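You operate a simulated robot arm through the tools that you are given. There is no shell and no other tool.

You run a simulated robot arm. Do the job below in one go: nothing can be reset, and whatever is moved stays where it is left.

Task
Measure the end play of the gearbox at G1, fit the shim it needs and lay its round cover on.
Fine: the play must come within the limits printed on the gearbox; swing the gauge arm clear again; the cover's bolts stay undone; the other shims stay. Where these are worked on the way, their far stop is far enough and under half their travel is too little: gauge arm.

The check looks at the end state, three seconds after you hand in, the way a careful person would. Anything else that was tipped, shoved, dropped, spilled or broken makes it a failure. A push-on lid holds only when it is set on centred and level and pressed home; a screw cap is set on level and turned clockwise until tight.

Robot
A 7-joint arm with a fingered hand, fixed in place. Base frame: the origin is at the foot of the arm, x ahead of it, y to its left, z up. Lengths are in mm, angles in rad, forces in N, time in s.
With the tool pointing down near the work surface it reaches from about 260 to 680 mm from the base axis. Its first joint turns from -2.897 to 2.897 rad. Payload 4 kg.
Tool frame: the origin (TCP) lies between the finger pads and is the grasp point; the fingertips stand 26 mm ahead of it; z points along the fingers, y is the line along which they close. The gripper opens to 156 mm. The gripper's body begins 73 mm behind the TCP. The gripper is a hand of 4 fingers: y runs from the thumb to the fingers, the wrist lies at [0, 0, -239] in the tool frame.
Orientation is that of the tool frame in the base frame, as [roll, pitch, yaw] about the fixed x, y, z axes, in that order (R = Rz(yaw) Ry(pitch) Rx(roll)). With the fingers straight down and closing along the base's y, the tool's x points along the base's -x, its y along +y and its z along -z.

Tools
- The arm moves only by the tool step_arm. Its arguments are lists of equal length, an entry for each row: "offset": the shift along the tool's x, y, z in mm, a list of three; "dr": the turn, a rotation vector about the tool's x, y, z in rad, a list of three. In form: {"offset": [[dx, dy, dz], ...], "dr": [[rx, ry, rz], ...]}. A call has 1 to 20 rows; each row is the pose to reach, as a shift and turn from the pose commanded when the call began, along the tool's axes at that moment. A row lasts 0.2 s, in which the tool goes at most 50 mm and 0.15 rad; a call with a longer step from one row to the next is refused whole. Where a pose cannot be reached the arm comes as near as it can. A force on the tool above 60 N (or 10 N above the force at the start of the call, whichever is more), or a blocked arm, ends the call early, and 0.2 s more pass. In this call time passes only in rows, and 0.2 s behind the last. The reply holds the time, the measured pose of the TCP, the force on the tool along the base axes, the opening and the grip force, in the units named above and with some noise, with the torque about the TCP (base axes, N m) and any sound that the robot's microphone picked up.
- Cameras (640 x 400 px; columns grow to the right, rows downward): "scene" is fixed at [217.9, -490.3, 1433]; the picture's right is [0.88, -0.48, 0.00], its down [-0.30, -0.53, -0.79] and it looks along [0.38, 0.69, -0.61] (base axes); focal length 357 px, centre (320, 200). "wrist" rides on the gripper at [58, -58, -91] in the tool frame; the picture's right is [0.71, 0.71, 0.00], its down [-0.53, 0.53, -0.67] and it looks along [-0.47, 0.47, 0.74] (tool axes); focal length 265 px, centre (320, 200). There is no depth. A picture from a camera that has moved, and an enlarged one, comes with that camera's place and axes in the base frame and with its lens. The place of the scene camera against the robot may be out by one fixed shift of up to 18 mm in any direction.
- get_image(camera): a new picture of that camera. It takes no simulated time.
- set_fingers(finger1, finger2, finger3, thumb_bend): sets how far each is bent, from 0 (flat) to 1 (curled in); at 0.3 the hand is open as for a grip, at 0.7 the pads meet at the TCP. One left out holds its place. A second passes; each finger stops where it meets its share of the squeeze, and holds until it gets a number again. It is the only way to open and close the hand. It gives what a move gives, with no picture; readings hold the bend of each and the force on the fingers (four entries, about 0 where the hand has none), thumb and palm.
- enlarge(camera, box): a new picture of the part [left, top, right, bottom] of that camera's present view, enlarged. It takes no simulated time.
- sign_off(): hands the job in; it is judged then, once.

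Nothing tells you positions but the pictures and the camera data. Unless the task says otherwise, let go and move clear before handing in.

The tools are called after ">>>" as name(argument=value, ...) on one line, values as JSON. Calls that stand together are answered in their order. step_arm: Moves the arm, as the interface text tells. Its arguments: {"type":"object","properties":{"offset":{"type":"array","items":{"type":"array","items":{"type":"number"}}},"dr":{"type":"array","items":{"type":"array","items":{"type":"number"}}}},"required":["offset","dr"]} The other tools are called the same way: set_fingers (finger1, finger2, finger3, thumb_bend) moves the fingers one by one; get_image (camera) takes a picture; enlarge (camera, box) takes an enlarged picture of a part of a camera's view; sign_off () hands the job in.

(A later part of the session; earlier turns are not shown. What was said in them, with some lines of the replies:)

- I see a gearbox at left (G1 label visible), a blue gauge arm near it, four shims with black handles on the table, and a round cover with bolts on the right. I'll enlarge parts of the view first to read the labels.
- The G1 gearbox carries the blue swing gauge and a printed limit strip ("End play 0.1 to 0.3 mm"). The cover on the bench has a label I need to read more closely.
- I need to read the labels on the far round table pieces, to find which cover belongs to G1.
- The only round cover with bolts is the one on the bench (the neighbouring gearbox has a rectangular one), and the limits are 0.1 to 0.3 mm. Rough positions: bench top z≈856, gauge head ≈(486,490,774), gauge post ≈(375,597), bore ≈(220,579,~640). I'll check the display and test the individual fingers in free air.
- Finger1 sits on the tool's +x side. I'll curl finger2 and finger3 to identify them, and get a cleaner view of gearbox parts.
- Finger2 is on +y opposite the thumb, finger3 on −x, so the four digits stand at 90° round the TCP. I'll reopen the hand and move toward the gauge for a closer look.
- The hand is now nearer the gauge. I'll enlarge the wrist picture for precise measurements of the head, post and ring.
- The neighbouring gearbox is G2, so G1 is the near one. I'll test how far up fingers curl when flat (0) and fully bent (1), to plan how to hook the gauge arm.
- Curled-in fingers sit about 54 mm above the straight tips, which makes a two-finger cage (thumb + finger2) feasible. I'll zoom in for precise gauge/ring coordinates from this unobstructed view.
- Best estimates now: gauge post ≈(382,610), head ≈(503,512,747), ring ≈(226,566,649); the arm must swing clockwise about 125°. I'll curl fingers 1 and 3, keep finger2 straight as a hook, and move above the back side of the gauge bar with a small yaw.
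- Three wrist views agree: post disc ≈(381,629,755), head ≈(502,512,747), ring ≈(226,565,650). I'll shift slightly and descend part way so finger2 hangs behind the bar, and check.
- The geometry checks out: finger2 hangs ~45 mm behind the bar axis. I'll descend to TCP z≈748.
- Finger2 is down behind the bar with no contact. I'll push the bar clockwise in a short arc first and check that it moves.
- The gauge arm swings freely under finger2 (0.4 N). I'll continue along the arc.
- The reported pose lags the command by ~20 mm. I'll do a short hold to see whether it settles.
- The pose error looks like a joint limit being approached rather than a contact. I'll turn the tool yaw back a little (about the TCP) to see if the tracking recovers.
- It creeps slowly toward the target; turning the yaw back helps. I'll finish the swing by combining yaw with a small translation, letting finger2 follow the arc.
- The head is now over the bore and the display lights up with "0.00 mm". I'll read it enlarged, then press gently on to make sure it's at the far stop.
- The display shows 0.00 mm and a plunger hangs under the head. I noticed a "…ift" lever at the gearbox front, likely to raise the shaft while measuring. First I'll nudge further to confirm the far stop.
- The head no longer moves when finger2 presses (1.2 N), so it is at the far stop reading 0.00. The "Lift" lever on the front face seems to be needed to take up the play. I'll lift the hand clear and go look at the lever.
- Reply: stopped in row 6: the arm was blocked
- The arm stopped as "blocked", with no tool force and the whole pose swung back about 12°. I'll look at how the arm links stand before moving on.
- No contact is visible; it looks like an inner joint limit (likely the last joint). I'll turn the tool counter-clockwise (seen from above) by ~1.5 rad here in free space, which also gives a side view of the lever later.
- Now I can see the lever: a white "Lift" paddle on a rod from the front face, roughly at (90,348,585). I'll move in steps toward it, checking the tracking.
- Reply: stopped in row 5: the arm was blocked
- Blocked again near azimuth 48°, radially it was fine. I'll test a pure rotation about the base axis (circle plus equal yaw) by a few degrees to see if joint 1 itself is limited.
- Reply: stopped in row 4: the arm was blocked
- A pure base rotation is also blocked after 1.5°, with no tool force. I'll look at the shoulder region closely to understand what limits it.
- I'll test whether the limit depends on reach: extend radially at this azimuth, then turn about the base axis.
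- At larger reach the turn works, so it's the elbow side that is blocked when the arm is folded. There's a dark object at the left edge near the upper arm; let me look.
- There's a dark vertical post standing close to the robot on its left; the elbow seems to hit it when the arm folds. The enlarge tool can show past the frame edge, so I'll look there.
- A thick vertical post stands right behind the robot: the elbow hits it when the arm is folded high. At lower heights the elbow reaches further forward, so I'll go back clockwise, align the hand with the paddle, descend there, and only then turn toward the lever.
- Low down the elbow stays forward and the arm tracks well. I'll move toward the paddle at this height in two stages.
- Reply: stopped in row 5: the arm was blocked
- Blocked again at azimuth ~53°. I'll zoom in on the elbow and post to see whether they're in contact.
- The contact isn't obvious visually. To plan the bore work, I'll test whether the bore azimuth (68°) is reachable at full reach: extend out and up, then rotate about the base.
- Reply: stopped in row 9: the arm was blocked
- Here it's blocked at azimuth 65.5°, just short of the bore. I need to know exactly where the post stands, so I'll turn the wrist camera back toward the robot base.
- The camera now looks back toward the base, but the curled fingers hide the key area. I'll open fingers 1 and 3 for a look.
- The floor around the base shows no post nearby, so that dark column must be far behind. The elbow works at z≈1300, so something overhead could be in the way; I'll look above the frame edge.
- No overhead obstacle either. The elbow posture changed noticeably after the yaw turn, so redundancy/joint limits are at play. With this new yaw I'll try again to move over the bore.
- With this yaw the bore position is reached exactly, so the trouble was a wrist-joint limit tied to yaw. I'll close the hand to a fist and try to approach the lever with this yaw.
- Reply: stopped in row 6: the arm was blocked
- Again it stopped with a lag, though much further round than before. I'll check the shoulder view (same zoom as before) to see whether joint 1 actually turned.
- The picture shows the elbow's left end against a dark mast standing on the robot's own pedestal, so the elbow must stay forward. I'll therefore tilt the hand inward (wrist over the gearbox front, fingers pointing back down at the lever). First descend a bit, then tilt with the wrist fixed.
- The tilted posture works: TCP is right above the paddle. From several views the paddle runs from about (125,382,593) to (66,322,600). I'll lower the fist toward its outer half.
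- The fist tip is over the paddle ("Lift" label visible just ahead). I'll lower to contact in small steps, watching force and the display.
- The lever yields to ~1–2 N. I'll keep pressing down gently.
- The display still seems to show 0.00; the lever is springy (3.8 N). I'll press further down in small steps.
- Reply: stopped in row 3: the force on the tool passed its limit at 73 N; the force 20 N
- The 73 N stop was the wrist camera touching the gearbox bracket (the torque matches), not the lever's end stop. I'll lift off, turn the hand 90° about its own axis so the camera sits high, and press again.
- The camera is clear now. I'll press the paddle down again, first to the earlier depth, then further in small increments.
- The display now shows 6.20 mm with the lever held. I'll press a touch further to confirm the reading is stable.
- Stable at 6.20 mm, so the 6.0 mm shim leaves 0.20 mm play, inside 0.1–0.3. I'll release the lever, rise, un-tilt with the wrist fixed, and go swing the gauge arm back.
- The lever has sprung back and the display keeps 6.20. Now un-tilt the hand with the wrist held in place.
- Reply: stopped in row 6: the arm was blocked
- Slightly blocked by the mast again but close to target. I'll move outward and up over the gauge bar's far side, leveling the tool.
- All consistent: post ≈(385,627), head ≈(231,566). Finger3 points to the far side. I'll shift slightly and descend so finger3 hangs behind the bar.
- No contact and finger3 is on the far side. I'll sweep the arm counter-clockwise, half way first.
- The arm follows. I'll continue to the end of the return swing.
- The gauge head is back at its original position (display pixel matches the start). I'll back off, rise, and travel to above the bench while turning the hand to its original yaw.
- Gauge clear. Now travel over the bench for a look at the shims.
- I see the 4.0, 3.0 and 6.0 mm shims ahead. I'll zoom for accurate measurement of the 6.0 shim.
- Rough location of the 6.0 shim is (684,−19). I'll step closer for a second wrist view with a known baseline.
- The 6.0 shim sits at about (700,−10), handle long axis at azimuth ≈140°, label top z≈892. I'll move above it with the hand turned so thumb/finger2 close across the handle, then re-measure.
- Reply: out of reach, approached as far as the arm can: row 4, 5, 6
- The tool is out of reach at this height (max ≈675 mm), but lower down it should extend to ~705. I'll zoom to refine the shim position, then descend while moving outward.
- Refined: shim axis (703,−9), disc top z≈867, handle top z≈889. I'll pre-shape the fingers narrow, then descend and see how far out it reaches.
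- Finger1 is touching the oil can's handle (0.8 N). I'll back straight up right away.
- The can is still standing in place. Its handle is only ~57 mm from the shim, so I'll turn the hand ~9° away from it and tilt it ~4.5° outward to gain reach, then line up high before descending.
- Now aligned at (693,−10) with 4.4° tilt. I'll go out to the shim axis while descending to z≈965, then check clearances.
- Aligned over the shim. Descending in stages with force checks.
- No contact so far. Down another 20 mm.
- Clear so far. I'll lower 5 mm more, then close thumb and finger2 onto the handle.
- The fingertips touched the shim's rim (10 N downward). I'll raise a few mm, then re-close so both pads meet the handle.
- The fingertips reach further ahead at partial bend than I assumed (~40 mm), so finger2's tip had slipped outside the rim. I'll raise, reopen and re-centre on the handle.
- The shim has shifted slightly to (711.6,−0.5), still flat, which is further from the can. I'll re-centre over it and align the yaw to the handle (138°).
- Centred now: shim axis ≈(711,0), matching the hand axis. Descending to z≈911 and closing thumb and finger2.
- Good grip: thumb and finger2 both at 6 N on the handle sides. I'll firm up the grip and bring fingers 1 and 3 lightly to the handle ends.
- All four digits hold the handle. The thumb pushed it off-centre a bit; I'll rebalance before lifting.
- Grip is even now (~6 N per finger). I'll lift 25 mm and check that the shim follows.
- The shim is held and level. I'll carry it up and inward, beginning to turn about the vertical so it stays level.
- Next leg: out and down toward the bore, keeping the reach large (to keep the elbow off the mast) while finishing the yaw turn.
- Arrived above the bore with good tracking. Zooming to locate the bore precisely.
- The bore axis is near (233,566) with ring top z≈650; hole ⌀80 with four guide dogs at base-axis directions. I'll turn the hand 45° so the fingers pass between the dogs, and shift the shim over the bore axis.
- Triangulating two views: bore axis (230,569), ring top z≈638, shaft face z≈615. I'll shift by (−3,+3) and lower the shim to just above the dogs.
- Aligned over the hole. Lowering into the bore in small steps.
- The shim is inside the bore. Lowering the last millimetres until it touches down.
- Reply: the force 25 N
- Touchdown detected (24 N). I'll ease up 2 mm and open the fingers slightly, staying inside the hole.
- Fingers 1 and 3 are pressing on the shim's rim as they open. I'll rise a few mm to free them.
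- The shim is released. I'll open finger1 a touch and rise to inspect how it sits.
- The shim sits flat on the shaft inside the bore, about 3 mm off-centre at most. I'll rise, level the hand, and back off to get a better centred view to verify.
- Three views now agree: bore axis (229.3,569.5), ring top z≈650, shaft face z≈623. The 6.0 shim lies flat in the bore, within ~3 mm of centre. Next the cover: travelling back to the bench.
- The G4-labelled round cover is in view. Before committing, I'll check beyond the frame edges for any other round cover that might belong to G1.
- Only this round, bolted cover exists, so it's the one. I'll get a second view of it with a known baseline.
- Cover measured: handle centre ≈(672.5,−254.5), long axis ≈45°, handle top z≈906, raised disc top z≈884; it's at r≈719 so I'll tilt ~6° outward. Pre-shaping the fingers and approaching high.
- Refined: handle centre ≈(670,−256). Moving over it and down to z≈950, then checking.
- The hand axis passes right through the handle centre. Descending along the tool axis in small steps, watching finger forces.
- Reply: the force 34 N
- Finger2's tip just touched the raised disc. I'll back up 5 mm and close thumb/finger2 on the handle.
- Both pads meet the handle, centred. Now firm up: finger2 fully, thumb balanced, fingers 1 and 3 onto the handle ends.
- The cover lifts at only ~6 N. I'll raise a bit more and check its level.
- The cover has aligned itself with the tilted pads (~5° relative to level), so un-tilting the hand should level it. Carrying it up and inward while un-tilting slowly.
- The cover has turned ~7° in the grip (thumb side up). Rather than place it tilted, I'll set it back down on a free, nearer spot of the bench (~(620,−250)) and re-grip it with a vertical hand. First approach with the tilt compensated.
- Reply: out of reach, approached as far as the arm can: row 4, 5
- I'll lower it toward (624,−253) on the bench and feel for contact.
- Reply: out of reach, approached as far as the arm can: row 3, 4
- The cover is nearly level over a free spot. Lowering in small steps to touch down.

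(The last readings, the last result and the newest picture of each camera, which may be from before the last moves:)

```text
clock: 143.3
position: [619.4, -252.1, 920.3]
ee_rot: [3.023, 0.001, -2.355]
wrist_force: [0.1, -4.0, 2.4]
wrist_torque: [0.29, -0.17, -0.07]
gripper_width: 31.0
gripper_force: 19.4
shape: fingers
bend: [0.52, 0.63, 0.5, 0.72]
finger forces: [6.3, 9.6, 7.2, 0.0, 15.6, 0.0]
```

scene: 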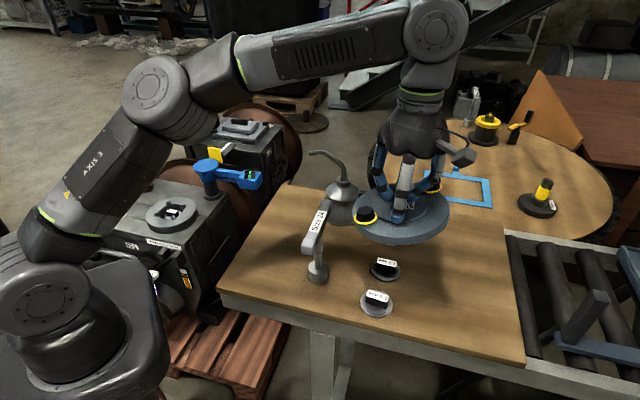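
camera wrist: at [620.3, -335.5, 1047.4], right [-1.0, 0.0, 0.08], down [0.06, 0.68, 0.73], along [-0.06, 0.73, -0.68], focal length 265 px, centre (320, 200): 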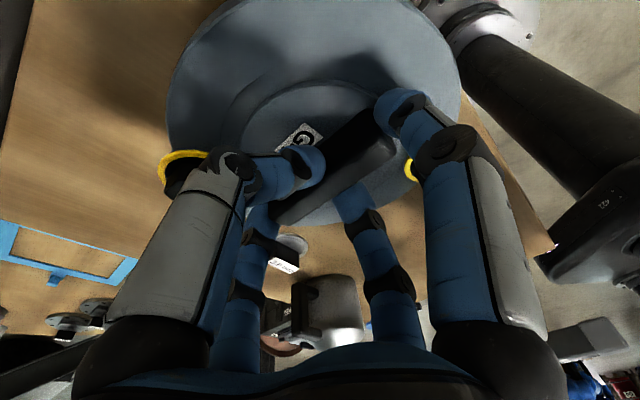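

It's on the bench. Releasing the fingers.

>>> set_fingers(finger1=0.42, finger2=0.6, finger3=0.42, thumb_bend=0.6)

>>> step_arm(offset=[[0, 1.2, -10], [0, 2.4, -20], [0, 4.2, -35], [0, 4.2, -35]], dr=[[0, 0, 0], [0, 0, 0], [0, 0, 0], [0, 0, 0]])

>>> enlarge(camera="scene", box=[380, 200, 520, 340])

>>> get_image(camera="wrist")

```text
clock: 144.3
position: [620.0, -251.1, 919.9]
ee_rot: [3.021, 0.0, -2.354]
wrist_force: [-0.6, 0.1, 0.1]
wrist_torque: [0.01, 0.04, 0.03]
gripper_width: 52.7
gripper_force: 0.1
shape: fingers
bend: [0.42, 0.6, 0.42, 0.6]
finger forces: [0.0, 0.0, 0.0, 0.0, 0.0, 0.1]
```

```text
clock: 145.3
position: [612.9, -250.1, 956.2]
ee_rot: [3.02, -0.001, -2.354]
wrist_force: [0.4, 0.4, -0.2]
wrist_torque: [0.0, 0.01, -0.01]
gripper_width: 52.6
gripper_force: 0.0
shape: fingers
bend: [0.42, 0.6, 0.42, 0.6]
finger forces: [0.1, 0.0, 0.0, 0.0, 0.0, 0.0]
out of reach, approached as far as the arm can: row 3, 4
```

```text
2.86 times, centred on (450, 270) of scene
camera zoom: at [217.9, -490.3, 1433.0], right [0.88, -0.48, 0.0], down [-0.3, -0.53, -0.79], along [0.38, 0.69, -0.61], focal length 1019 px, centre (-51, 0)
```

zoom: 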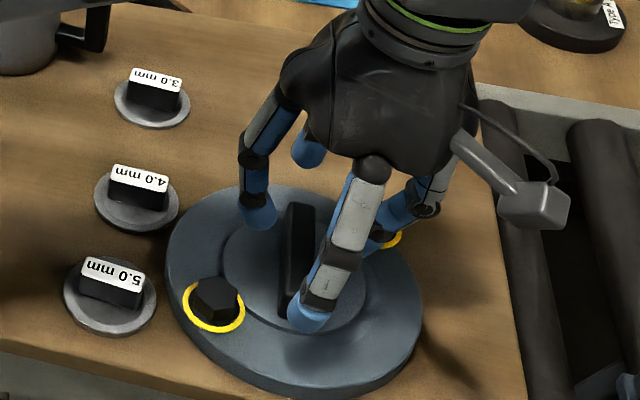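

```text
taken
camera wrist: at [620.7, -338.9, 1040.5], right [-1.0, -0.01, 0.08], down [0.06, 0.68, 0.73], along [-0.06, 0.73, -0.68], focal length 265 px, centre (320, 200)
```

wrist: 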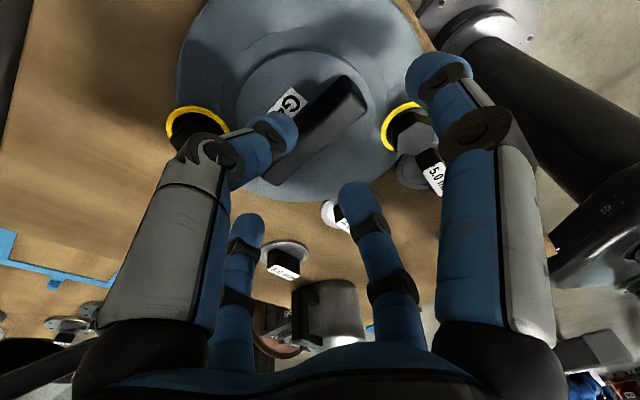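

The cover is flat on the bench again. Levelling the hand and re-measuring the handle from directly above.

>>> step_arm(offset=[[0, 1, -8], [0, 2, -16], [0, 2, -16]], dr=[[0.06, 0, 0], [0.1216, 0, 0], [0.1216, 0, 0]])

>>> get_image(camera="wrist")

>>> enlarge(camera="wrist", box=[160, 0, 460, 220])

```text
clock: 146.2
position: [612.5, -249.9, 971.9]
ee_rot: [-3.14, -0.001, -2.355]
wrist_force: [0.6, 0.1, 0.0]
wrist_torque: [0.02, 0.01, 0.01]
gripper_width: 52.7
gripper_force: 0.1
shape: fingers
bend: [0.42, 0.6, 0.42, 0.6]
finger forces: [0.0, 0.0, 0.0, 0.0, 0.1, 0.0]
```

```text
taken
camera wrist: at [612.4, -331.9, 1064.1], right [-1.0, 0.0, 0.0], down [0.0, 0.75, 0.67], along [0.0, 0.67, -0.75], focal length 265 px, centre (320, 200)
```

wrist: 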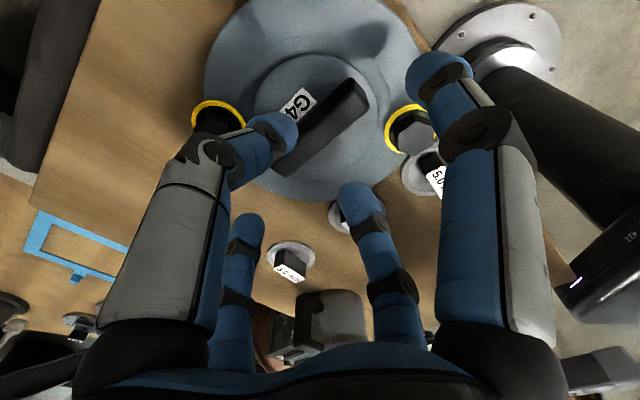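

```text
1.82 times, centred on (310, 110) of wrist
camera zoom: at [612.4, -331.9, 1064.1], right [-1.0, 0.0, 0.0], down [0.0, 0.75, 0.67], along [0.0, 0.67, -0.75], focal length 483 px, centre (338, 364)
```

zoom: 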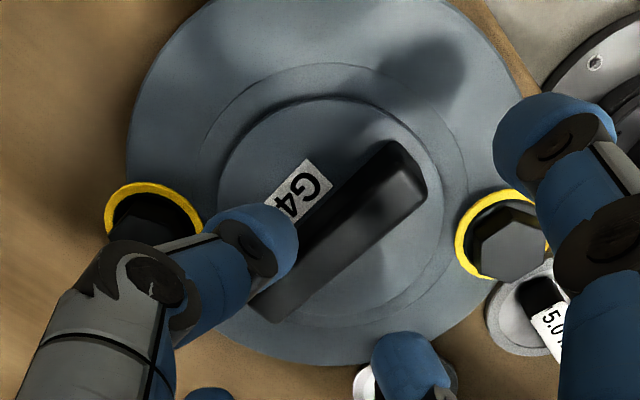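

Cover centre now ≈(614,−245), handle at 44°, nicely aligned with the vertical hand. Centring and descending again.

>>> step_arm(offset=[[-2, 1, 15], [-4.2, 2, 30], [-4.2, 2, 42], [-4.2, 2, 42]], dr=[[0, 0, 0], [0, 0, 0], [0, 0, 0], [0, 0, 0]])

>>> enlarge(camera="wrist", box=[160, 20, 460, 240])

>>> enlarge(camera="scene", box=[380, 200, 520, 340])

```text
clock: 147.2
position: [615.3, -245.4, 928.9]
ee_rot: [-3.138, 0.0, -2.356]
wrist_force: [-0.2, -0.1, 0.0]
wrist_torque: [-0.01, 0.01, 0.04]
gripper_width: 52.7
gripper_force: 0.1
shape: fingers
bend: [0.42, 0.6, 0.42, 0.6]
finger forces: [0.0, 0.0, 0.1, 0.1, 0.1, 0.0]
```

```text
1.82 times, centred on (310, 130) of wrist
camera zoom: at [615.0, -327.2, 1021.6], right [-1.0, 0.0, 0.0], down [0.0, 0.74, 0.67], along [0.0, 0.67, -0.74], focal length 483 px, centre (338, 327)
```

zoom: 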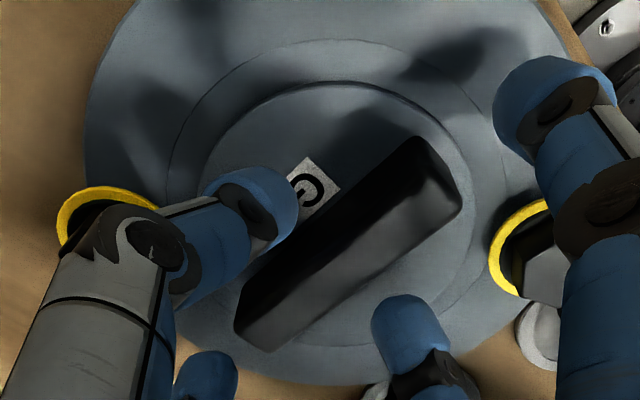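

```text
2.86 times, centred on (450, 270) of scene
camera zoom: at [217.9, -490.3, 1433.0], right [0.88, -0.48, 0.0], down [-0.3, -0.53, -0.79], along [0.38, 0.69, -0.61], focal length 1019 px, centre (-51, 0)
```

zoom: 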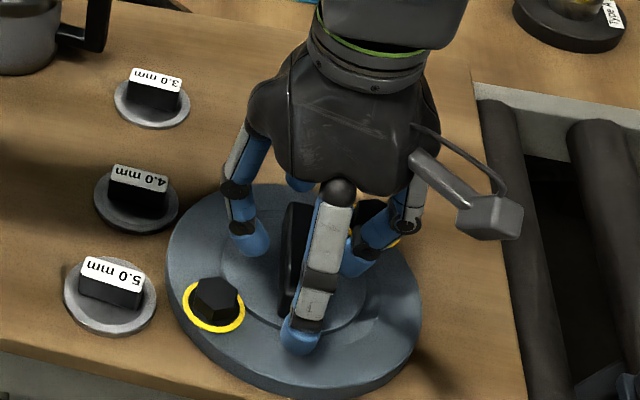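

The handle centre is ~4.5 mm along the tool x; I'll shift that and descend to light contact.

>>> step_arm(offset=[[2.5, 0, 1], [4.5, 0, 3], [4.5, 0, 5], [4.5, 0, 5]], dr=[[0, 0, 0], [0, 0, 0], [0, 0, 0], [0, 0, 0]])

>>> step_arm(offset=[[0, 0, 1.5], [0, 0, 3], [0, 0, 3]], dr=[[0, 0, 0], [0, 0, 0], [0, 0, 0]])

```text
clock: 148.2
position: [612.2, -248.3, 924.0]
ee_rot: [-3.14, -0.002, -2.355]
wrist_force: [-0.8, 0.0, 0.3]
wrist_torque: [-0.02, -0.01, -0.04]
gripper_width: 52.8
gripper_force: 0.1
shape: fingers
bend: [0.42, 0.6, 0.42, 0.6]
finger forces: [0.1, 0.0, 0.0, 0.1, 0.0, 0.0]
```

```text
clock: 148.9
position: [610.9, -249.4, 921.2]
ee_rot: [-3.141, 0.0, -2.353]
wrist_force: [-0.3, 0.3, -0.4]
wrist_torque: [0.0, -0.01, 0.01]
gripper_width: 52.7
gripper_force: 0.0
shape: fingers
bend: [0.42, 0.6, 0.42, 0.6]
finger forces: [0.0, 0.0, 0.1, 0.1, 0.1, 0.1]
```

>>> step_arm(offset=[[0, 0, 1.5], [0, 0, 3], [0, 0, 3]], dr=[[0, 0, 0], [0, 0, 0], [0, 0, 0]])

>>> set_fingers(finger2=0.7, thumb_bend=0.68)

```text
clock: 149.8
position: [611.4, -249.0, 918.7]
ee_rot: [-3.138, 0.0, -2.353]
wrist_force: [0.1, -0.7, 0.5]
wrist_torque: [0.01, -0.01, 0.01]
gripper_width: 52.9
gripper_force: 0.0
shape: fingers
bend: [0.42, 0.6, 0.42, 0.6]
finger forces: [0.0, 0.1, 0.0, 0.0, 0.1, 0.0]
```

```text
clock: 150.8
position: [610.8, -249.0, 918.0]
ee_rot: [-3.14, 0.001, -2.354]
wrist_force: [-1.2, 1.9, 0.0]
wrist_torque: [0.01, 0.01, -0.02]
gripper_width: 49.2
gripper_force: 2.7
shape: fingers
bend: [0.42, 0.66, 0.42, 0.67]
finger forces: [0.1, 3.7, 0.0, 0.0, 2.2, 0.0]
```

Both pads touch the handle evenly. Closing fingers 1/3, then firming thumb and finger2 in balance.

>>> set_fingers(finger1=0.8, finger3=0.8)

>>> set_fingers(finger2=0.9, thumb_bend=0.715)

>>> step_arm(offset=[[0, 0, -3], [0, 0, -6], [0, 0, -10], [0, 0, -15], [0, 0, -15]], dr=[[0, 0, 0], [0, 0, 0], [0, 0, 0], [0, 0, 0], [0, 0, 0]])

>>> enlarge(camera="scene", box=[380, 200, 520, 340])

>>> enlarge(camera="wrist", box=[160, 0, 460, 240])

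```text
clock: 151.8
position: [612.0, -249.1, 918.6]
ee_rot: [-3.141, 0.0, -2.355]
wrist_force: [-0.8, 1.9, -0.4]
wrist_torque: [0.05, -0.01, 0.02]
gripper_width: 28.8
gripper_force: 10.1
shape: fingers
bend: [0.53, 0.66, 0.48, 0.67]
finger forces: [6.0, 3.5, 7.4, 0.0, 2.6, 0.0]
```

```text
clock: 152.8
position: [611.8, -250.6, 918.1]
ee_rot: [-3.14, 0.001, -2.356]
wrist_force: [0.6, -0.2, 0.9]
wrist_torque: [0.0, -0.05, 0.01]
gripper_width: 28.3
gripper_force: 12.3
shape: fingers
bend: [0.53, 0.66, 0.48, 0.67]
finger forces: [6.0, 5.8, 7.4, 0.0, 6.3, 0.0]
```

```text
clock: 153.9
position: [611.4, -250.1, 933.9]
ee_rot: [-3.14, 0.0, -2.355]
wrist_force: [-0.1, 0.0, -5.8]
wrist_torque: [0.0, 0.0, 0.02]
gripper_width: 28.2
gripper_force: 12.7
shape: fingers
bend: [0.53, 0.66, 0.48, 0.67]
finger forces: [6.0, 5.7, 7.0, 0.1, 5.9, 0.0]
```

```text
2.86 times, centred on (450, 270) of scene
camera zoom: at [217.9, -490.3, 1433.0], right [0.88, -0.48, 0.0], down [-0.3, -0.53, -0.79], along [0.38, 0.69, -0.61], focal length 1019 px, centre (-51, 0)
```

zoom: 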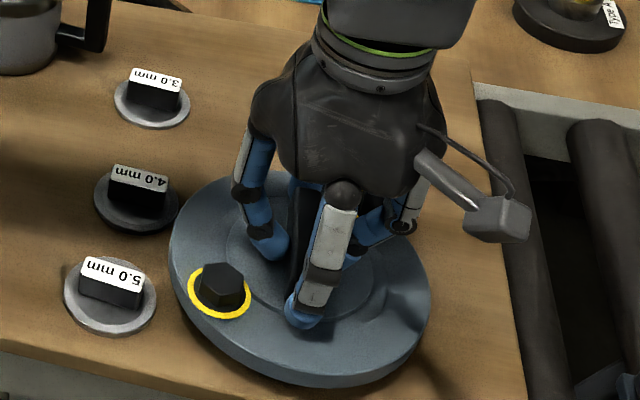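

```text
1.67 times, centred on (310, 120) of wrist
camera zoom: at [612.0, -331.9, 1026.6], right [-1.0, 0.0, 0.0], down [0.0, 0.74, 0.67], along [0.0, 0.67, -0.74], focal length 442 px, centre (337, 333)
```

zoom: 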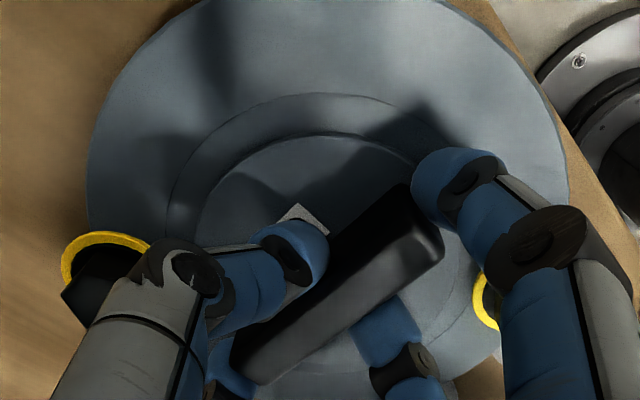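

The cover is now held firmly and level with a vertical hand (finger bends unchanged after lifting). Carrying it up and over.

>>> step_arm(offset=[[0, 0, -30], [-3.5, 10.6, -65], [-9.2, 30.4, -98], [-15.6, 55.1, -130], [-24.1, 89.1, -161], [-24.1, 89.1, -161]], dr=[[0, 0, 0], [0, 0, 0], [0, 0, 0], [0, 0, 0], [0, 0, 0], [0, 0, 0]])

>>> enlarge(camera="scene", box=[330, 150, 490, 270])

>>> get_image(camera="wrist")

```text
clock: 155.3
position: [563.4, -170.9, 1095.7]
ee_rot: [-3.14, 0.0, -2.355]
wrist_force: [-0.3, 0.5, -6.3]
wrist_torque: [-0.05, -0.01, 0.0]
gripper_width: 28.4
gripper_force: 12.4
shape: fingers
bend: [0.53, 0.66, 0.48, 0.67]
finger forces: [6.1, 6.0, 6.9, 0.0, 5.9, 0.0]
```

```text
3.33 times, centred on (410, 210) of scene
camera zoom: at [217.9, -490.3, 1433.0], right [0.88, -0.48, 0.0], down [-0.3, -0.53, -0.79], along [0.38, 0.69, -0.61], focal length 1189 px, centre (20, 167)
```

zoom: 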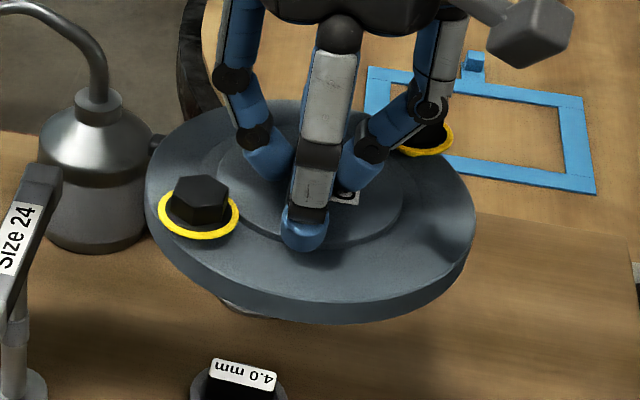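

```text
taken
camera wrist: at [563.5, -252.5, 1188.4], right [-1.0, 0.0, 0.0], down [0.0, 0.74, 0.67], along [0.0, 0.67, -0.74], focal length 265 px, centre (320, 200)
```

wrist: 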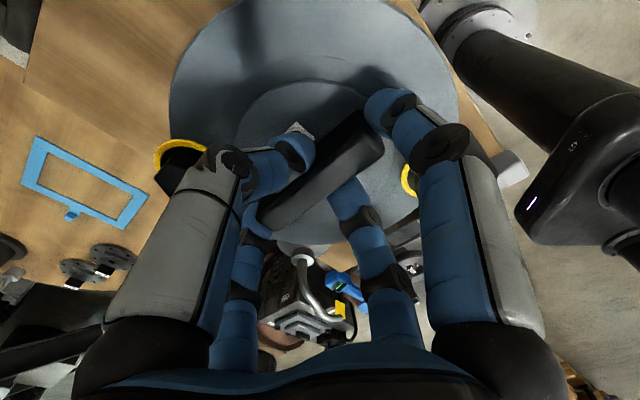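

>>> enlarge(camera="scene", box=[370, 220, 450, 270])

```text
8.00 times, centred on (410, 245) of scene
camera zoom: at [217.9, -490.3, 1433.0], right [0.88, -0.48, 0.0], down [-0.3, -0.53, -0.79], along [0.38, 0.69, -0.61], focal length 2853 px, centre (-400, -160)
```

zoom: 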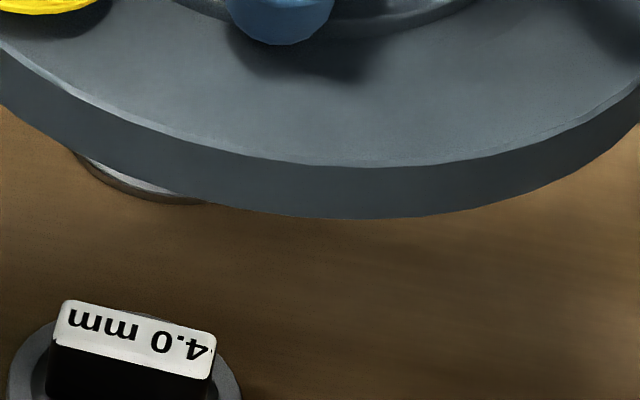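

That was just the 3.0 shim on the bench behind it; the cover is level and clear. Continuing the transfer.

>>> step_arm(offset=[[-18.2, 36.3, 0], [-36.3, 72.6, 0], [-54.5, 108.8, 0], [-72.7, 145.1, 0], [-90.9, 181.4, 0], [-109, 217.7, 0], [-127.2, 254, 0], [-145.4, 290.2, 0], [-163.5, 326.5, 0], [-181.7, 362.8, 0], [-181.7, 362.8, 0]], dr=[[0, 0, -0.1], [0, 0, -0.2], [0, 0, -0.3], [0, 0, -0.4], [0, 0, -0.5], [0, 0, -0.6], [0, 0, -0.7], [0, 0, -0.8], [0, 0, -0.9], [0, 0, -1.0], [0, 0, -1.0]])

>>> get_image(camera="scene")

```text
clock: 157.8
position: [439.0, 214.2, 1095.3]
ee_rot: [-3.141, -0.001, -1.354]
wrist_force: [-0.7, -0.6, -6.2]
wrist_torque: [-0.03, -0.03, 0.0]
gripper_width: 28.1
gripper_force: 12.4
shape: fingers
bend: [0.53, 0.66, 0.48, 0.67]
finger forces: [6.3, 5.8, 6.8, 0.0, 5.9, 0.1]
```

```text
taken
```

scene: 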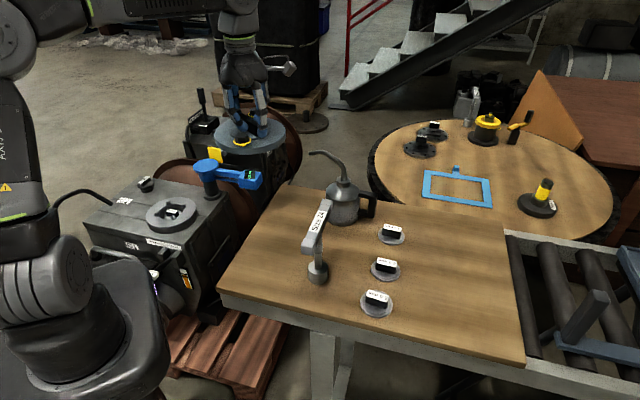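

Bench items are undisturbed. Now the leg down to above the gearbox.

>>> step_arm(offset=[[-39.3, -6.6, 15.3], [-79, -12.3, 33.3], [-118.4, -14.8, 55.3], [-156.7, -13, 80.3], [-194.1, -5.9, 105.3], [-229.6, 6.7, 130.3], [-263.3, 24.9, 155.3], [-294.8, 46.7, 180.3], [-323.7, 71, 203.3], [-350.2, 93.8, 227.3], [-371.6, 111.7, 252.3], [-385.3, 123, 280.3], [-385.3, 123, 280.3]], dr=[[0, 0, -0.0487], [0, 0, -0.0973], [0, 0, -0.146], [0, 0, -0.1947], [0, 0, -0.2433], [0, 0, -0.292], [0, 0, -0.3407], [0, 0, -0.3893], [0, 0, -0.438], [0, 0, -0.4867], [0, 0, -0.5353], [0, 0, -0.584], [0, 0, -0.584]])

>>> get_image(camera="wrist")

>>> enlarge(camera="scene", box=[120, 130, 260, 240])

```text
clock: 160.6
position: [233.9, 564.5, 812.6]
ee_rot: [3.14, -0.002, -0.771]
wrist_force: [-0.2, -0.1, -4.4]
wrist_torque: [-0.04, 0.01, 0.01]
gripper_width: 28.4
gripper_force: 12.3
shape: fingers
bend: [0.53, 0.66, 0.48, 0.67]
finger forces: [6.3, 5.8, 6.7, 0.0, 6.0, 0.0]
```

```text
taken
camera wrist: at [315.8, 566.5, 904.4], right [0.01, -1.0, 0.0], down [-0.74, -0.01, 0.67], along [-0.67, -0.01, -0.74], focal length 265 px, centre (320, 200)
```

wrist: 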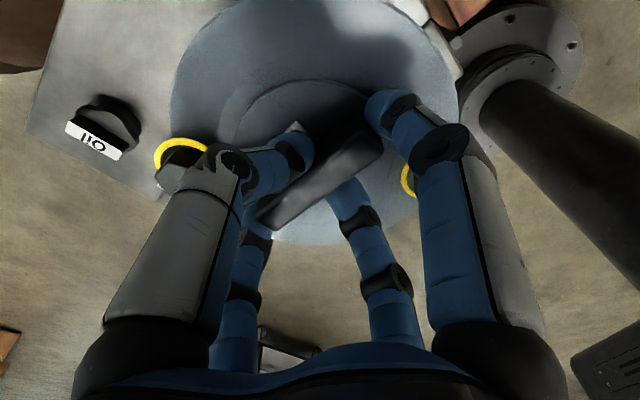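

```text
3.64 times, centred on (190, 185) of scene
camera zoom: at [217.9, -490.3, 1433.0], right [0.88, -0.48, 0.0], down [-0.3, -0.53, -0.79], along [0.38, 0.69, -0.61], focal length 1297 px, centre (793, 254)
```

zoom: 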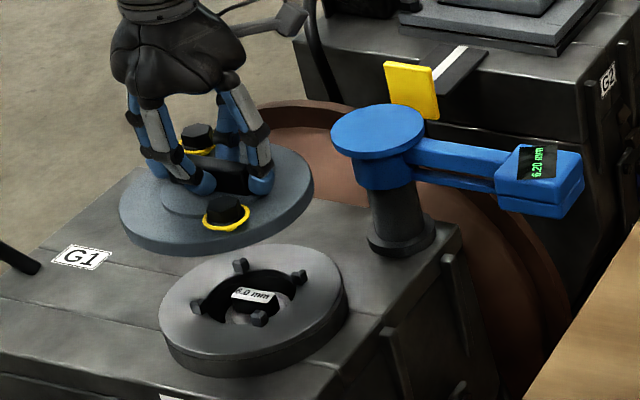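

The cover hovers concentric with the ring (scene and wrist estimates agree within ~2 mm). Lowering to just above the dogs.

>>> step_arm(offset=[[-0.6, -0.2, 25], [-1.2, -0.3, 50], [-1.7, -0.45, 72], [-1.7, -0.45, 86], [-1.7, -0.45, 86]], dr=[[0, 0, 0], [0, 0, 0], [0, 0, 0], [0, 0, 0], [0, 0, 0]])

>>> enlarge(camera="scene", box=[130, 160, 230, 240])

>>> get_image(camera="wrist")

```text
clock: 161.8
position: [232.7, 566.3, 726.5]
ee_rot: [3.14, -0.002, -0.771]
wrist_force: [-0.3, 0.6, -5.5]
wrist_torque: [-0.02, 0.0, -0.02]
gripper_width: 28.0
gripper_force: 12.8
shape: fingers
bend: [0.53, 0.66, 0.48, 0.67]
finger forces: [6.2, 5.7, 6.7, 0.0, 6.0, 0.0]
```

```text
5.00 times, centred on (180, 200) of scene
camera zoom: at [217.9, -490.3, 1433.0], right [0.88, -0.48, 0.0], down [-0.3, -0.53, -0.79], along [0.38, 0.69, -0.61], focal length 1783 px, centre (1020, 200)
```

zoom: 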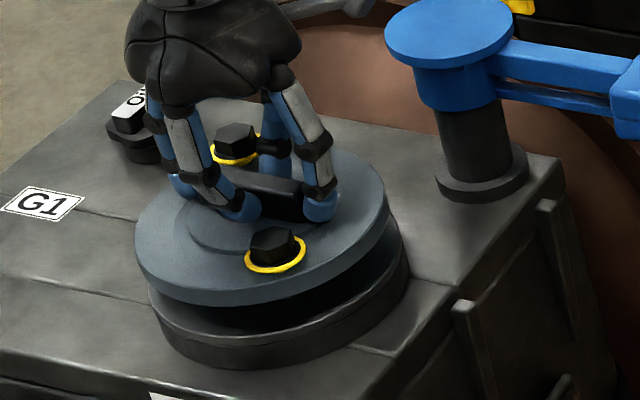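

```text
taken
camera wrist: at [315.4, 568.9, 819.3], right [0.01, -1.0, 0.0], down [-0.74, -0.01, 0.67], along [-0.67, -0.01, -0.74], focal length 265 px, centre (320, 200)
```

wrist: 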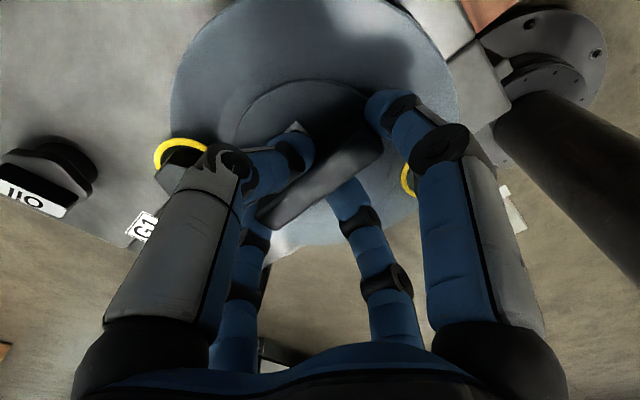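

Coaxial within ~1.5 mm. Applying a tiny correction and lowering slowly to contact.

>>> step_arm(offset=[[0.5, -0.2, 2.5], [1, -0.3, 5], [1, -0.3, 7.5], [1, -0.3, 10], [1, -0.3, 12], [1, -0.3, 12]], dr=[[0, 0, 0], [0, 0, 0], [0, 0, 0], [0, 0, 0], [0, 0, 0], [0, 0, 0]])

>>> enlarge(camera="scene", box=[130, 160, 230, 240])

```text
clock: 163.2
position: [233.8, 564.7, 714.9]
ee_rot: [-3.141, -0.001, -0.772]
wrist_force: [1.3, -0.7, -5.8]
wrist_torque: [-0.04, -0.03, 0.03]
gripper_width: 27.9
gripper_force: 12.5
shape: fingers
bend: [0.53, 0.66, 0.48, 0.67]
finger forces: [6.2, 5.8, 6.7, 0.0, 6.1, 0.0]
```

```text
5.00 times, centred on (180, 200) of scene
camera zoom: at [217.9, -490.3, 1433.0], right [0.88, -0.48, 0.0], down [-0.3, -0.53, -0.79], along [0.38, 0.69, -0.61], focal length 1783 px, centre (1020, 200)
```

zoom: 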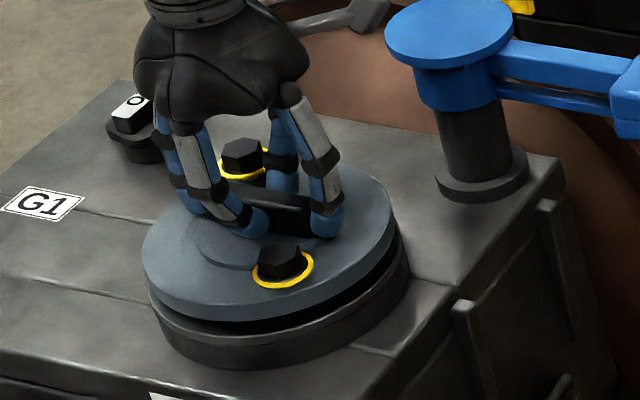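

No contact yet; gap about 8 mm. Lowering in 1 mm steps.

>>> step_arm(offset=[[0, 0, 1], [0, 0, 2], [0, 0, 3], [0, 0, 4], [0, 0, 5], [0, 0, 5]], dr=[[0, 0, 0], [0, 0, 0], [0, 0, 0], [0, 0, 0], [0, 0, 0], [0, 0, 0]])

>>> step_arm(offset=[[0, 0, 1], [0, 0, 2], [0, 0, 2]], dr=[[0, 0, 0], [0, 0, 0], [0, 0, 0]])

>>> enlarge(camera="scene", box=[130, 160, 230, 240])

```text
clock: 164.6
position: [234.7, 566.5, 710.6]
ee_rot: [3.14, -0.001, -0.769]
wrist_force: [-0.5, 0.5, -6.0]
wrist_torque: [0.01, -0.06, -0.02]
gripper_width: 28.3
gripper_force: 12.3
shape: fingers
bend: [0.53, 0.66, 0.48, 0.67]
finger forces: [6.2, 5.8, 6.6, 0.0, 5.9, 0.1]
```

```text
clock: 165.3
position: [233.9, 567.0, 706.9]
ee_rot: [3.141, -0.002, -0.77]
wrist_force: [-0.1, 0.5, -6.0]
wrist_torque: [-0.03, -0.02, 0.01]
gripper_width: 28.2
gripper_force: 12.9
shape: fingers
bend: [0.53, 0.66, 0.48, 0.67]
finger forces: [6.3, 5.8, 6.5, 0.0, 6.0, 0.0]
```

```text
5.00 times, centred on (180, 200) of scene
camera zoom: at [217.9, -490.3, 1433.0], right [0.88, -0.48, 0.0], down [-0.3, -0.53, -0.79], along [0.38, 0.69, -0.61], focal length 1783 px, centre (1020, 200)
```

zoom: 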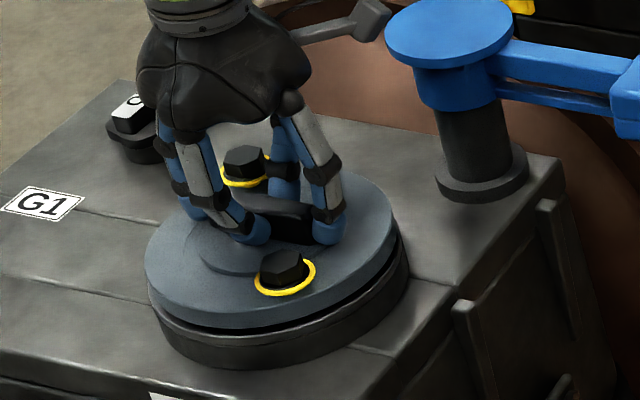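

>>> step_arm(offset=[[0, 0, 1], [0, 0, 2], [0, 0, 2]], dr=[[0, 0, 0], [0, 0, 0], [0, 0, 0]])

>>> step_arm(offset=[[0, 0, 0.7], [0, 0, 1.4], [0, 0, 1.4]], dr=[[0, 0, 0], [0, 0, 0], [0, 0, 0]])

>>> step_arm(offset=[[0, 0, 0.7], [0, 0, 1.4], [0, 0, 1.4]], dr=[[0, 0, 0], [0, 0, 0], [0, 0, 0]])

>>> enlarge(camera="scene", box=[130, 160, 230, 240])

```text
clock: 166.2
position: [234.2, 566.1, 705.5]
ee_rot: [-3.141, -0.002, -0.773]
wrist_force: [-0.5, 0.0, -6.8]
wrist_torque: [0.0, -0.01, 0.03]
gripper_width: 28.3
gripper_force: 12.1
shape: fingers
bend: [0.53, 0.66, 0.48, 0.67]
finger forces: [6.2, 5.8, 6.7, 0.1, 6.0, 0.0]
```

```text
clock: 166.9
position: [234.6, 566.6, 704.6]
ee_rot: [-3.141, -0.002, -0.771]
wrist_force: [1.1, -1.3, -2.5]
wrist_torque: [-0.01, 0.06, 0.01]
gripper_width: 28.3
gripper_force: 11.9
shape: fingers
bend: [0.53, 0.66, 0.48, 0.67]
finger forces: [6.4, 6.2, 6.6, 0.0, 5.9, 0.0]
```

```text
clock: 167.8
position: [234.4, 565.8, 704.1]
ee_rot: [-3.14, -0.002, -0.769]
wrist_force: [-1.3, -0.6, 7.0]
wrist_torque: [0.06, 0.1, 0.01]
gripper_width: 27.9
gripper_force: 13.8
shape: fingers
bend: [0.53, 0.66, 0.48, 0.67]
finger forces: [6.4, 7.3, 6.8, 0.1, 7.3, 0.0]
```

```text
5.00 times, centred on (180, 200) of scene
camera zoom: at [217.9, -490.3, 1433.0], right [0.88, -0.48, 0.0], down [-0.3, -0.53, -0.79], along [0.38, 0.69, -0.61], focal length 1783 px, centre (1020, 200)
```

zoom: 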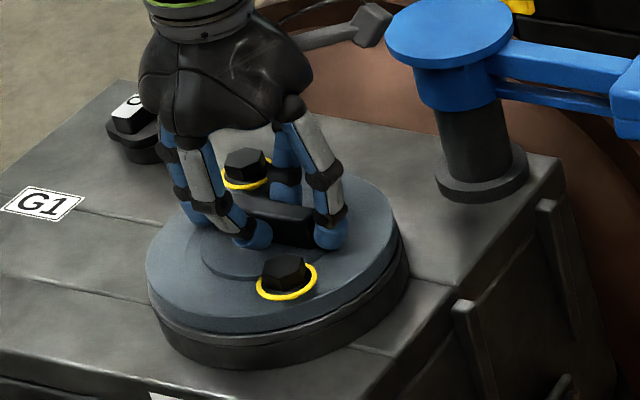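

Contact at TCP z≈704.6. Zooming to check whether it sits flush all around before releasing.

>>> enlarge(camera="scene", box=[145, 205, 205, 240])

>>> enlarge(camera="wrist", box=[150, 0, 490, 280])

```text
10.67 times, centred on (175, 222) of scene
camera zoom: at [217.9, -490.3, 1433.0], right [0.88, -0.48, 0.0], down [-0.3, -0.53, -0.79], along [0.38, 0.69, -0.61], focal length 3804 px, centre (1867, -40)
```

zoom: 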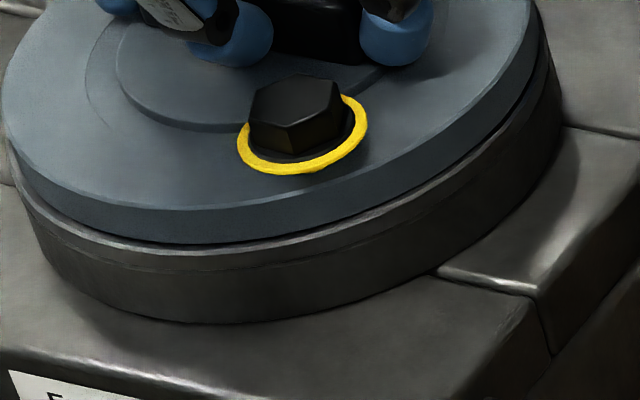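

```text
1.43 times, centred on (320, 140) of wrist
camera zoom: at [316.7, 567.8, 796.5], right [0.01, -1.0, 0.0], down [-0.75, -0.01, 0.67], along [-0.67, -0.01, -0.75], focal length 379 px, centre (320, 286)
```

zoom: 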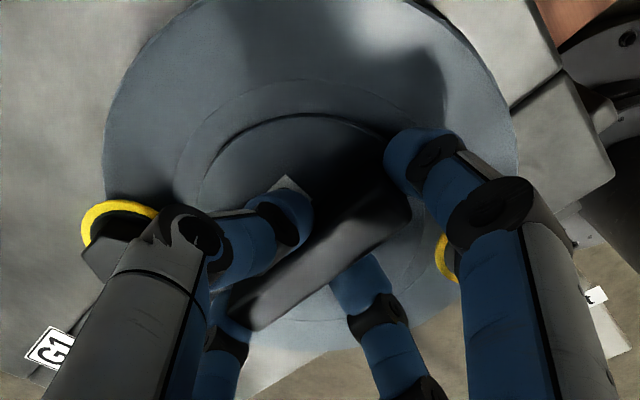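

The cover is seated flush and concentric on the ring. Releasing the fingers and rising straight up.

>>> set_fingers(finger1=0.42, finger2=0.59, finger3=0.4, thumb_bend=0.59)

>>> step_arm(offset=[[0, 0, -5], [0, 0, -15], [0, 0, -30], [0, 0, -50], [0, 0, -80], [0, 0, -80]], dr=[[0, 0, 0], [0, 0, 0], [0, 0, 0], [0, 0, 0], [0, 0, 0], [0, 0, 0]])

>>> get_image(camera="wrist")

>>> enlarge(camera="scene", box=[130, 160, 230, 240])

```text
clock: 168.8
position: [234.5, 566.2, 703.8]
ee_rot: [3.139, -0.003, -0.771]
wrist_force: [-0.3, -0.1, 0.0]
wrist_torque: [-0.03, -0.06, -0.01]
gripper_width: 53.5
gripper_force: 0.1
shape: fingers
bend: [0.42, 0.59, 0.4, 0.59]
finger forces: [0.1, 0.0, 0.1, 0.0, 0.1, 0.1]
```

```text
clock: 170.2
position: [234.9, 565.8, 783.7]
ee_rot: [3.141, -0.002, -0.771]
wrist_force: [-0.7, 0.6, 0.7]
wrist_torque: [0.02, -0.01, -0.01]
gripper_width: 53.7
gripper_force: 0.0
shape: fingers
bend: [0.42, 0.59, 0.4, 0.59]
finger forces: [0.0, 0.0, 0.0, 0.0, 0.1, 0.0]
```

```text
taken
camera wrist: at [317.6, 566.4, 875.8], right [0.01, -1.0, 0.0], down [-0.74, -0.01, 0.67], along [-0.67, -0.01, -0.74], focal length 265 px, centre (320, 200)
```

wrist: 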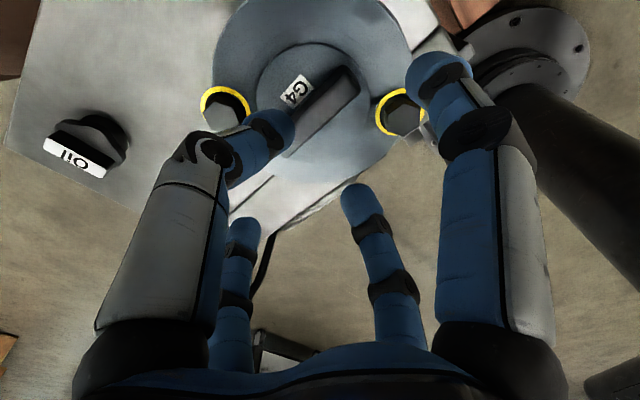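

```text
5.00 times, centred on (180, 200) of scene
camera zoom: at [217.9, -490.3, 1433.0], right [0.88, -0.48, 0.0], down [-0.3, -0.53, -0.79], along [0.38, 0.69, -0.61], focal length 1783 px, centre (1020, 200)
```

zoom: 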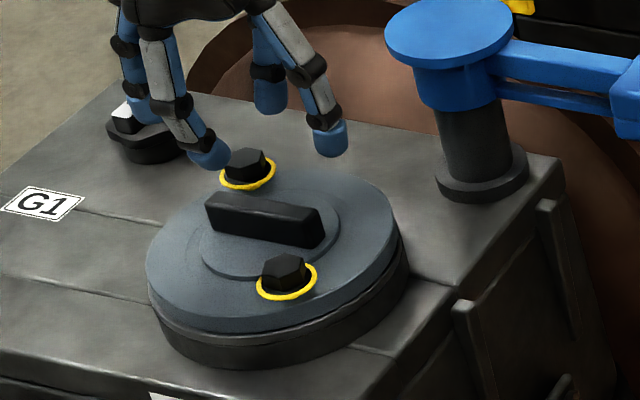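

The cover is on. I'll look closely at the seam all around from both cameras.

>>> enlarge(camera="scene", box=[180, 195, 215, 225])

>>> enlarge(camera="scene", box=[140, 205, 180, 235])

>>> step_arm(offset=[[22, 2.5, -10], [44, 5, -20], [66, 7.5, -25], [88, 10, -25], [110, 12.5, -20], [132, 14.5, -15], [152, 16, -10], [152, 16, -10]], dr=[[0, 0, 0.112], [0, 0, 0.224], [0, 0, 0.336], [0, 0, 0.449], [0, 0, 0.561], [0, 0, 0.673], [0, 0, 0.785], [0, 0, 0.785]])

>>> get_image(camera="wrist")

```text
13.33 times, centred on (198, 210) of scene
camera zoom: at [217.9, -490.3, 1433.0], right [0.88, -0.48, 0.0], down [-0.3, -0.53, -0.79], along [0.38, 0.69, -0.61], focal length 4755 px, centre (1953, 67)
```

zoom: 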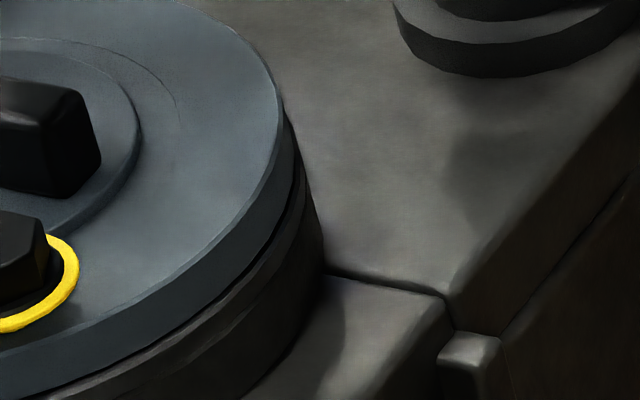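

```text
13.33 times, centred on (160, 220) of scene
camera zoom: at [217.9, -490.3, 1433.0], right [0.88, -0.48, 0.0], down [-0.3, -0.53, -0.79], along [0.38, 0.69, -0.61], focal length 4755 px, centre (2453, -67)
```

zoom: 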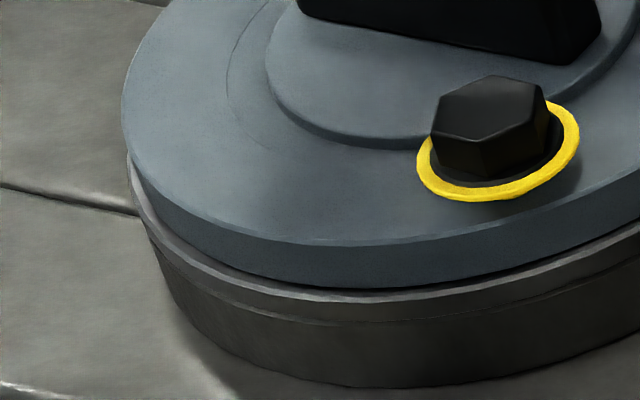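

```text
clock: 171.9
position: [331.6, 449.1, 793.0]
ee_rot: [-3.139, 0.0, -1.558]
wrist_force: [-1.0, 0.4, 0.0]
wrist_torque: [-0.02, -0.01, -0.01]
gripper_width: 53.3
gripper_force: 0.1
shape: fingers
bend: [0.42, 0.59, 0.4, 0.59]
finger forces: [0.1, 0.0, 0.0, 0.0, 0.1, 0.0]
```

```text
taken
camera wrist: at [391.5, 392.0, 885.2], right [-0.7, -0.72, 0.0], down [-0.53, 0.52, 0.67], along [-0.48, 0.47, -0.75], focal length 265 px, centre (320, 200)
```

wrist: 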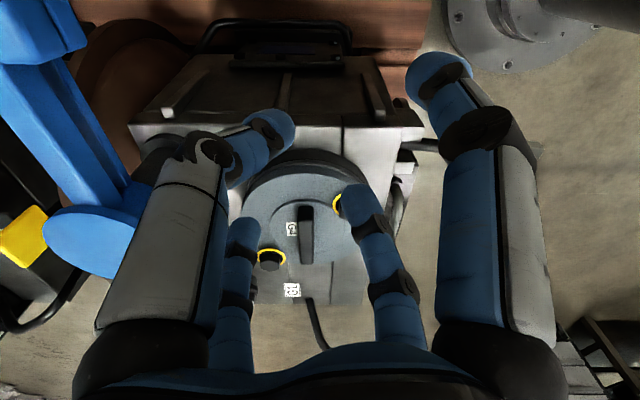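

>>> enlarge(camera="wrist", box=[230, 140, 380, 290])

>>> set_fingers(finger1=0.3, finger2=0.3, finger3=0.3, thumb_bend=0.3)

>>> enlarge(camera="wrist", box=[230, 130, 400, 270])

```text
2.67 times, centred on (305, 215) of wrist
camera zoom: at [391.5, 392.0, 885.2], right [-0.7, -0.72, 0.0], down [-0.53, 0.52, 0.67], along [-0.48, 0.47, -0.75], focal length 708 px, centre (360, 160)
```

zoom: 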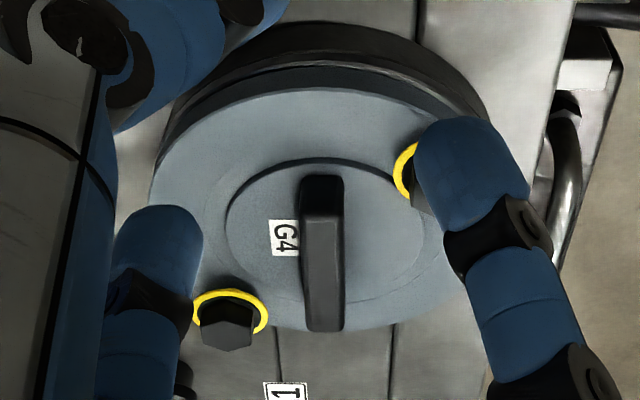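

```text
clock: 172.9
position: [331.9, 448.2, 793.7]
ee_rot: [-3.141, -0.002, -1.556]
wrist_force: [0.2, -0.2, -0.8]
wrist_torque: [-0.02, 0.03, 0.01]
gripper_width: 106.1
gripper_force: 0.0
shape: fingers
bend: [0.3, 0.3, 0.3, 0.3]
finger forces: [0.0, 0.0, 0.0, 0.0, 0.0, 0.1]
```

```text
2.86 times, centred on (315, 200) of wrist
camera zoom: at [391.4, 392.2, 885.2], right [-0.7, -0.72, 0.0], down [-0.53, 0.52, 0.67], along [-0.48, 0.46, -0.74], focal length 758 px, centre (334, 200)
```

zoom: 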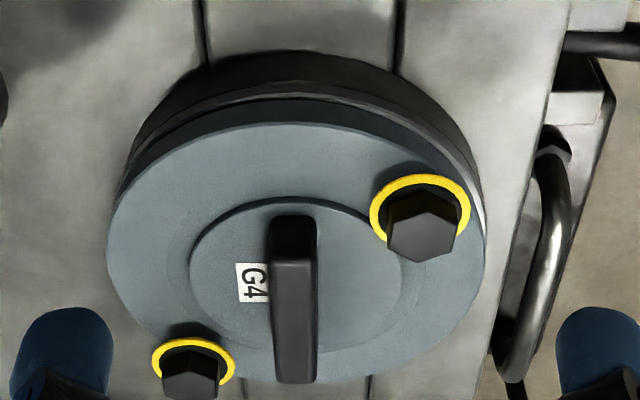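

The cover sits flush, centred within ~2 mm. I'll retreat to a neutral pose clear of everything and do a final comparison of the whole scene.

>>> step_arm(offset=[[15, -10, -35], [35, -22, -70], [60, -40, -100], [85, -55, -130], [115, -70, -160], [145, -85, -190], [175, -95, -220], [200, -100, -250], [200, -100, -250]], dr=[[0, 0, 0.05], [0, 0, 0.1], [0, 0, 0.15], [0, 0, 0.2], [0, 0, 0.25], [0, 0, 0.3], [0, 0, 0.35], [0, 0, 0.4], [0, 0, 0.4]])

>>> get_image(camera="scene")

>>> enlarge(camera="scene", box=[80, 140, 280, 265])

>>> enlarge(camera="scene", box=[280, 140, 420, 330])

```text
clock: 174.9
position: [434.9, 250.9, 1042.8]
ee_rot: [-3.14, -0.002, -1.958]
wrist_force: [0.4, 0.1, 0.3]
wrist_torque: [-0.02, -0.03, -0.04]
gripper_width: 106.5
gripper_force: 0.1
shape: fingers
bend: [0.3, 0.3, 0.3, 0.3]
finger forces: [0.0, 0.1, 0.0, 0.1, 0.0, 0.1]
```

```text
taken
```

scene: 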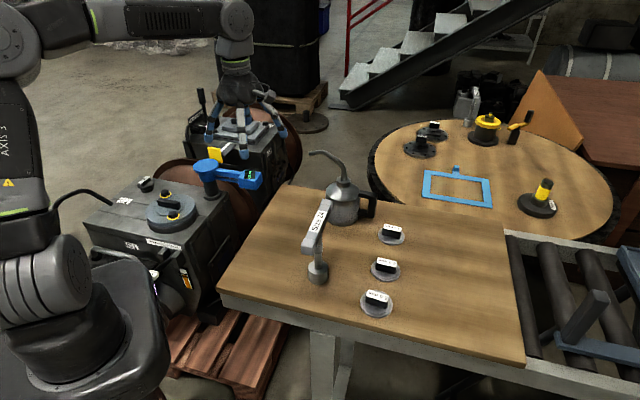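

```text
3.20 times, centred on (180, 202) of scene
camera zoom: at [217.9, -490.3, 1433.0], right [0.88, -0.48, 0.0], down [-0.3, -0.53, -0.79], along [0.38, 0.69, -0.61], focal length 1141 px, centre (768, 192)
```

zoom: 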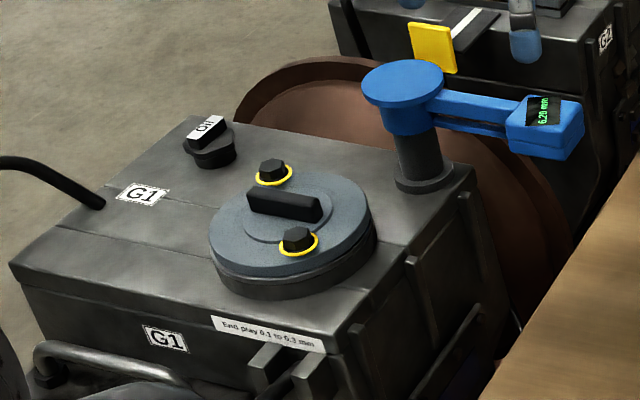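

```text
2.11 times, centred on (350, 235) of scene
camera zoom: at [217.9, -490.3, 1433.0], right [0.88, -0.48, 0.0], down [-0.3, -0.53, -0.79], along [0.38, 0.69, -0.61], focal length 751 px, centre (257, 126)
```

zoom: 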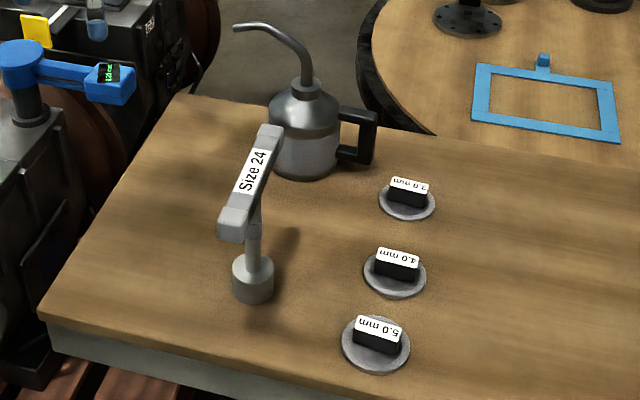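

The cover lies flush and centred on G1 with its bolts undone. The gauge arm is back at its clear stop, and the oil can, wrench and the 3.0, 4.0 and 5.0 shims stand where they were. The hand is open and clear, so I'm handing in.

>>> sign_off()

```text
The job is handed in.
```

The job is handed in: the 6.0 mm shim is in G1, the round cover is on, and the gauge arm is swung clear.

- **Measurement:** with the gauge over the bore and the Lift lever held, the end play read 6.20 mm. The 6.0 mm shim leaves a calculated 0.20 mm, inside the printed 0.1 to 0.3 mm; I did not re-measure with the shim in.
- **Shim:** it lies flat on the shaft in the bore, about 3 mm off centre by the camera views.
- **Cover:** it sits flush on the ring, about 2 mm off centre, with both bolts still undone. Its label reads G4, but it was the only round, bolted cover I could find, and it is about the same diameter as the ring.
- **Contacts on the way:**
  - A finger touched the oil can's handle with under 1 N; the can did not visibly move.
  - The wrist camera was pressed against G1's front bracket, reaching 73 N before the arm stopped.
  - I put the cover back on a free spot on the bench once to take a better grip.
- **Everything else:** in the final pictures the other three shims, the wrench and the oil can stand where they started, and the hand is open and clear.
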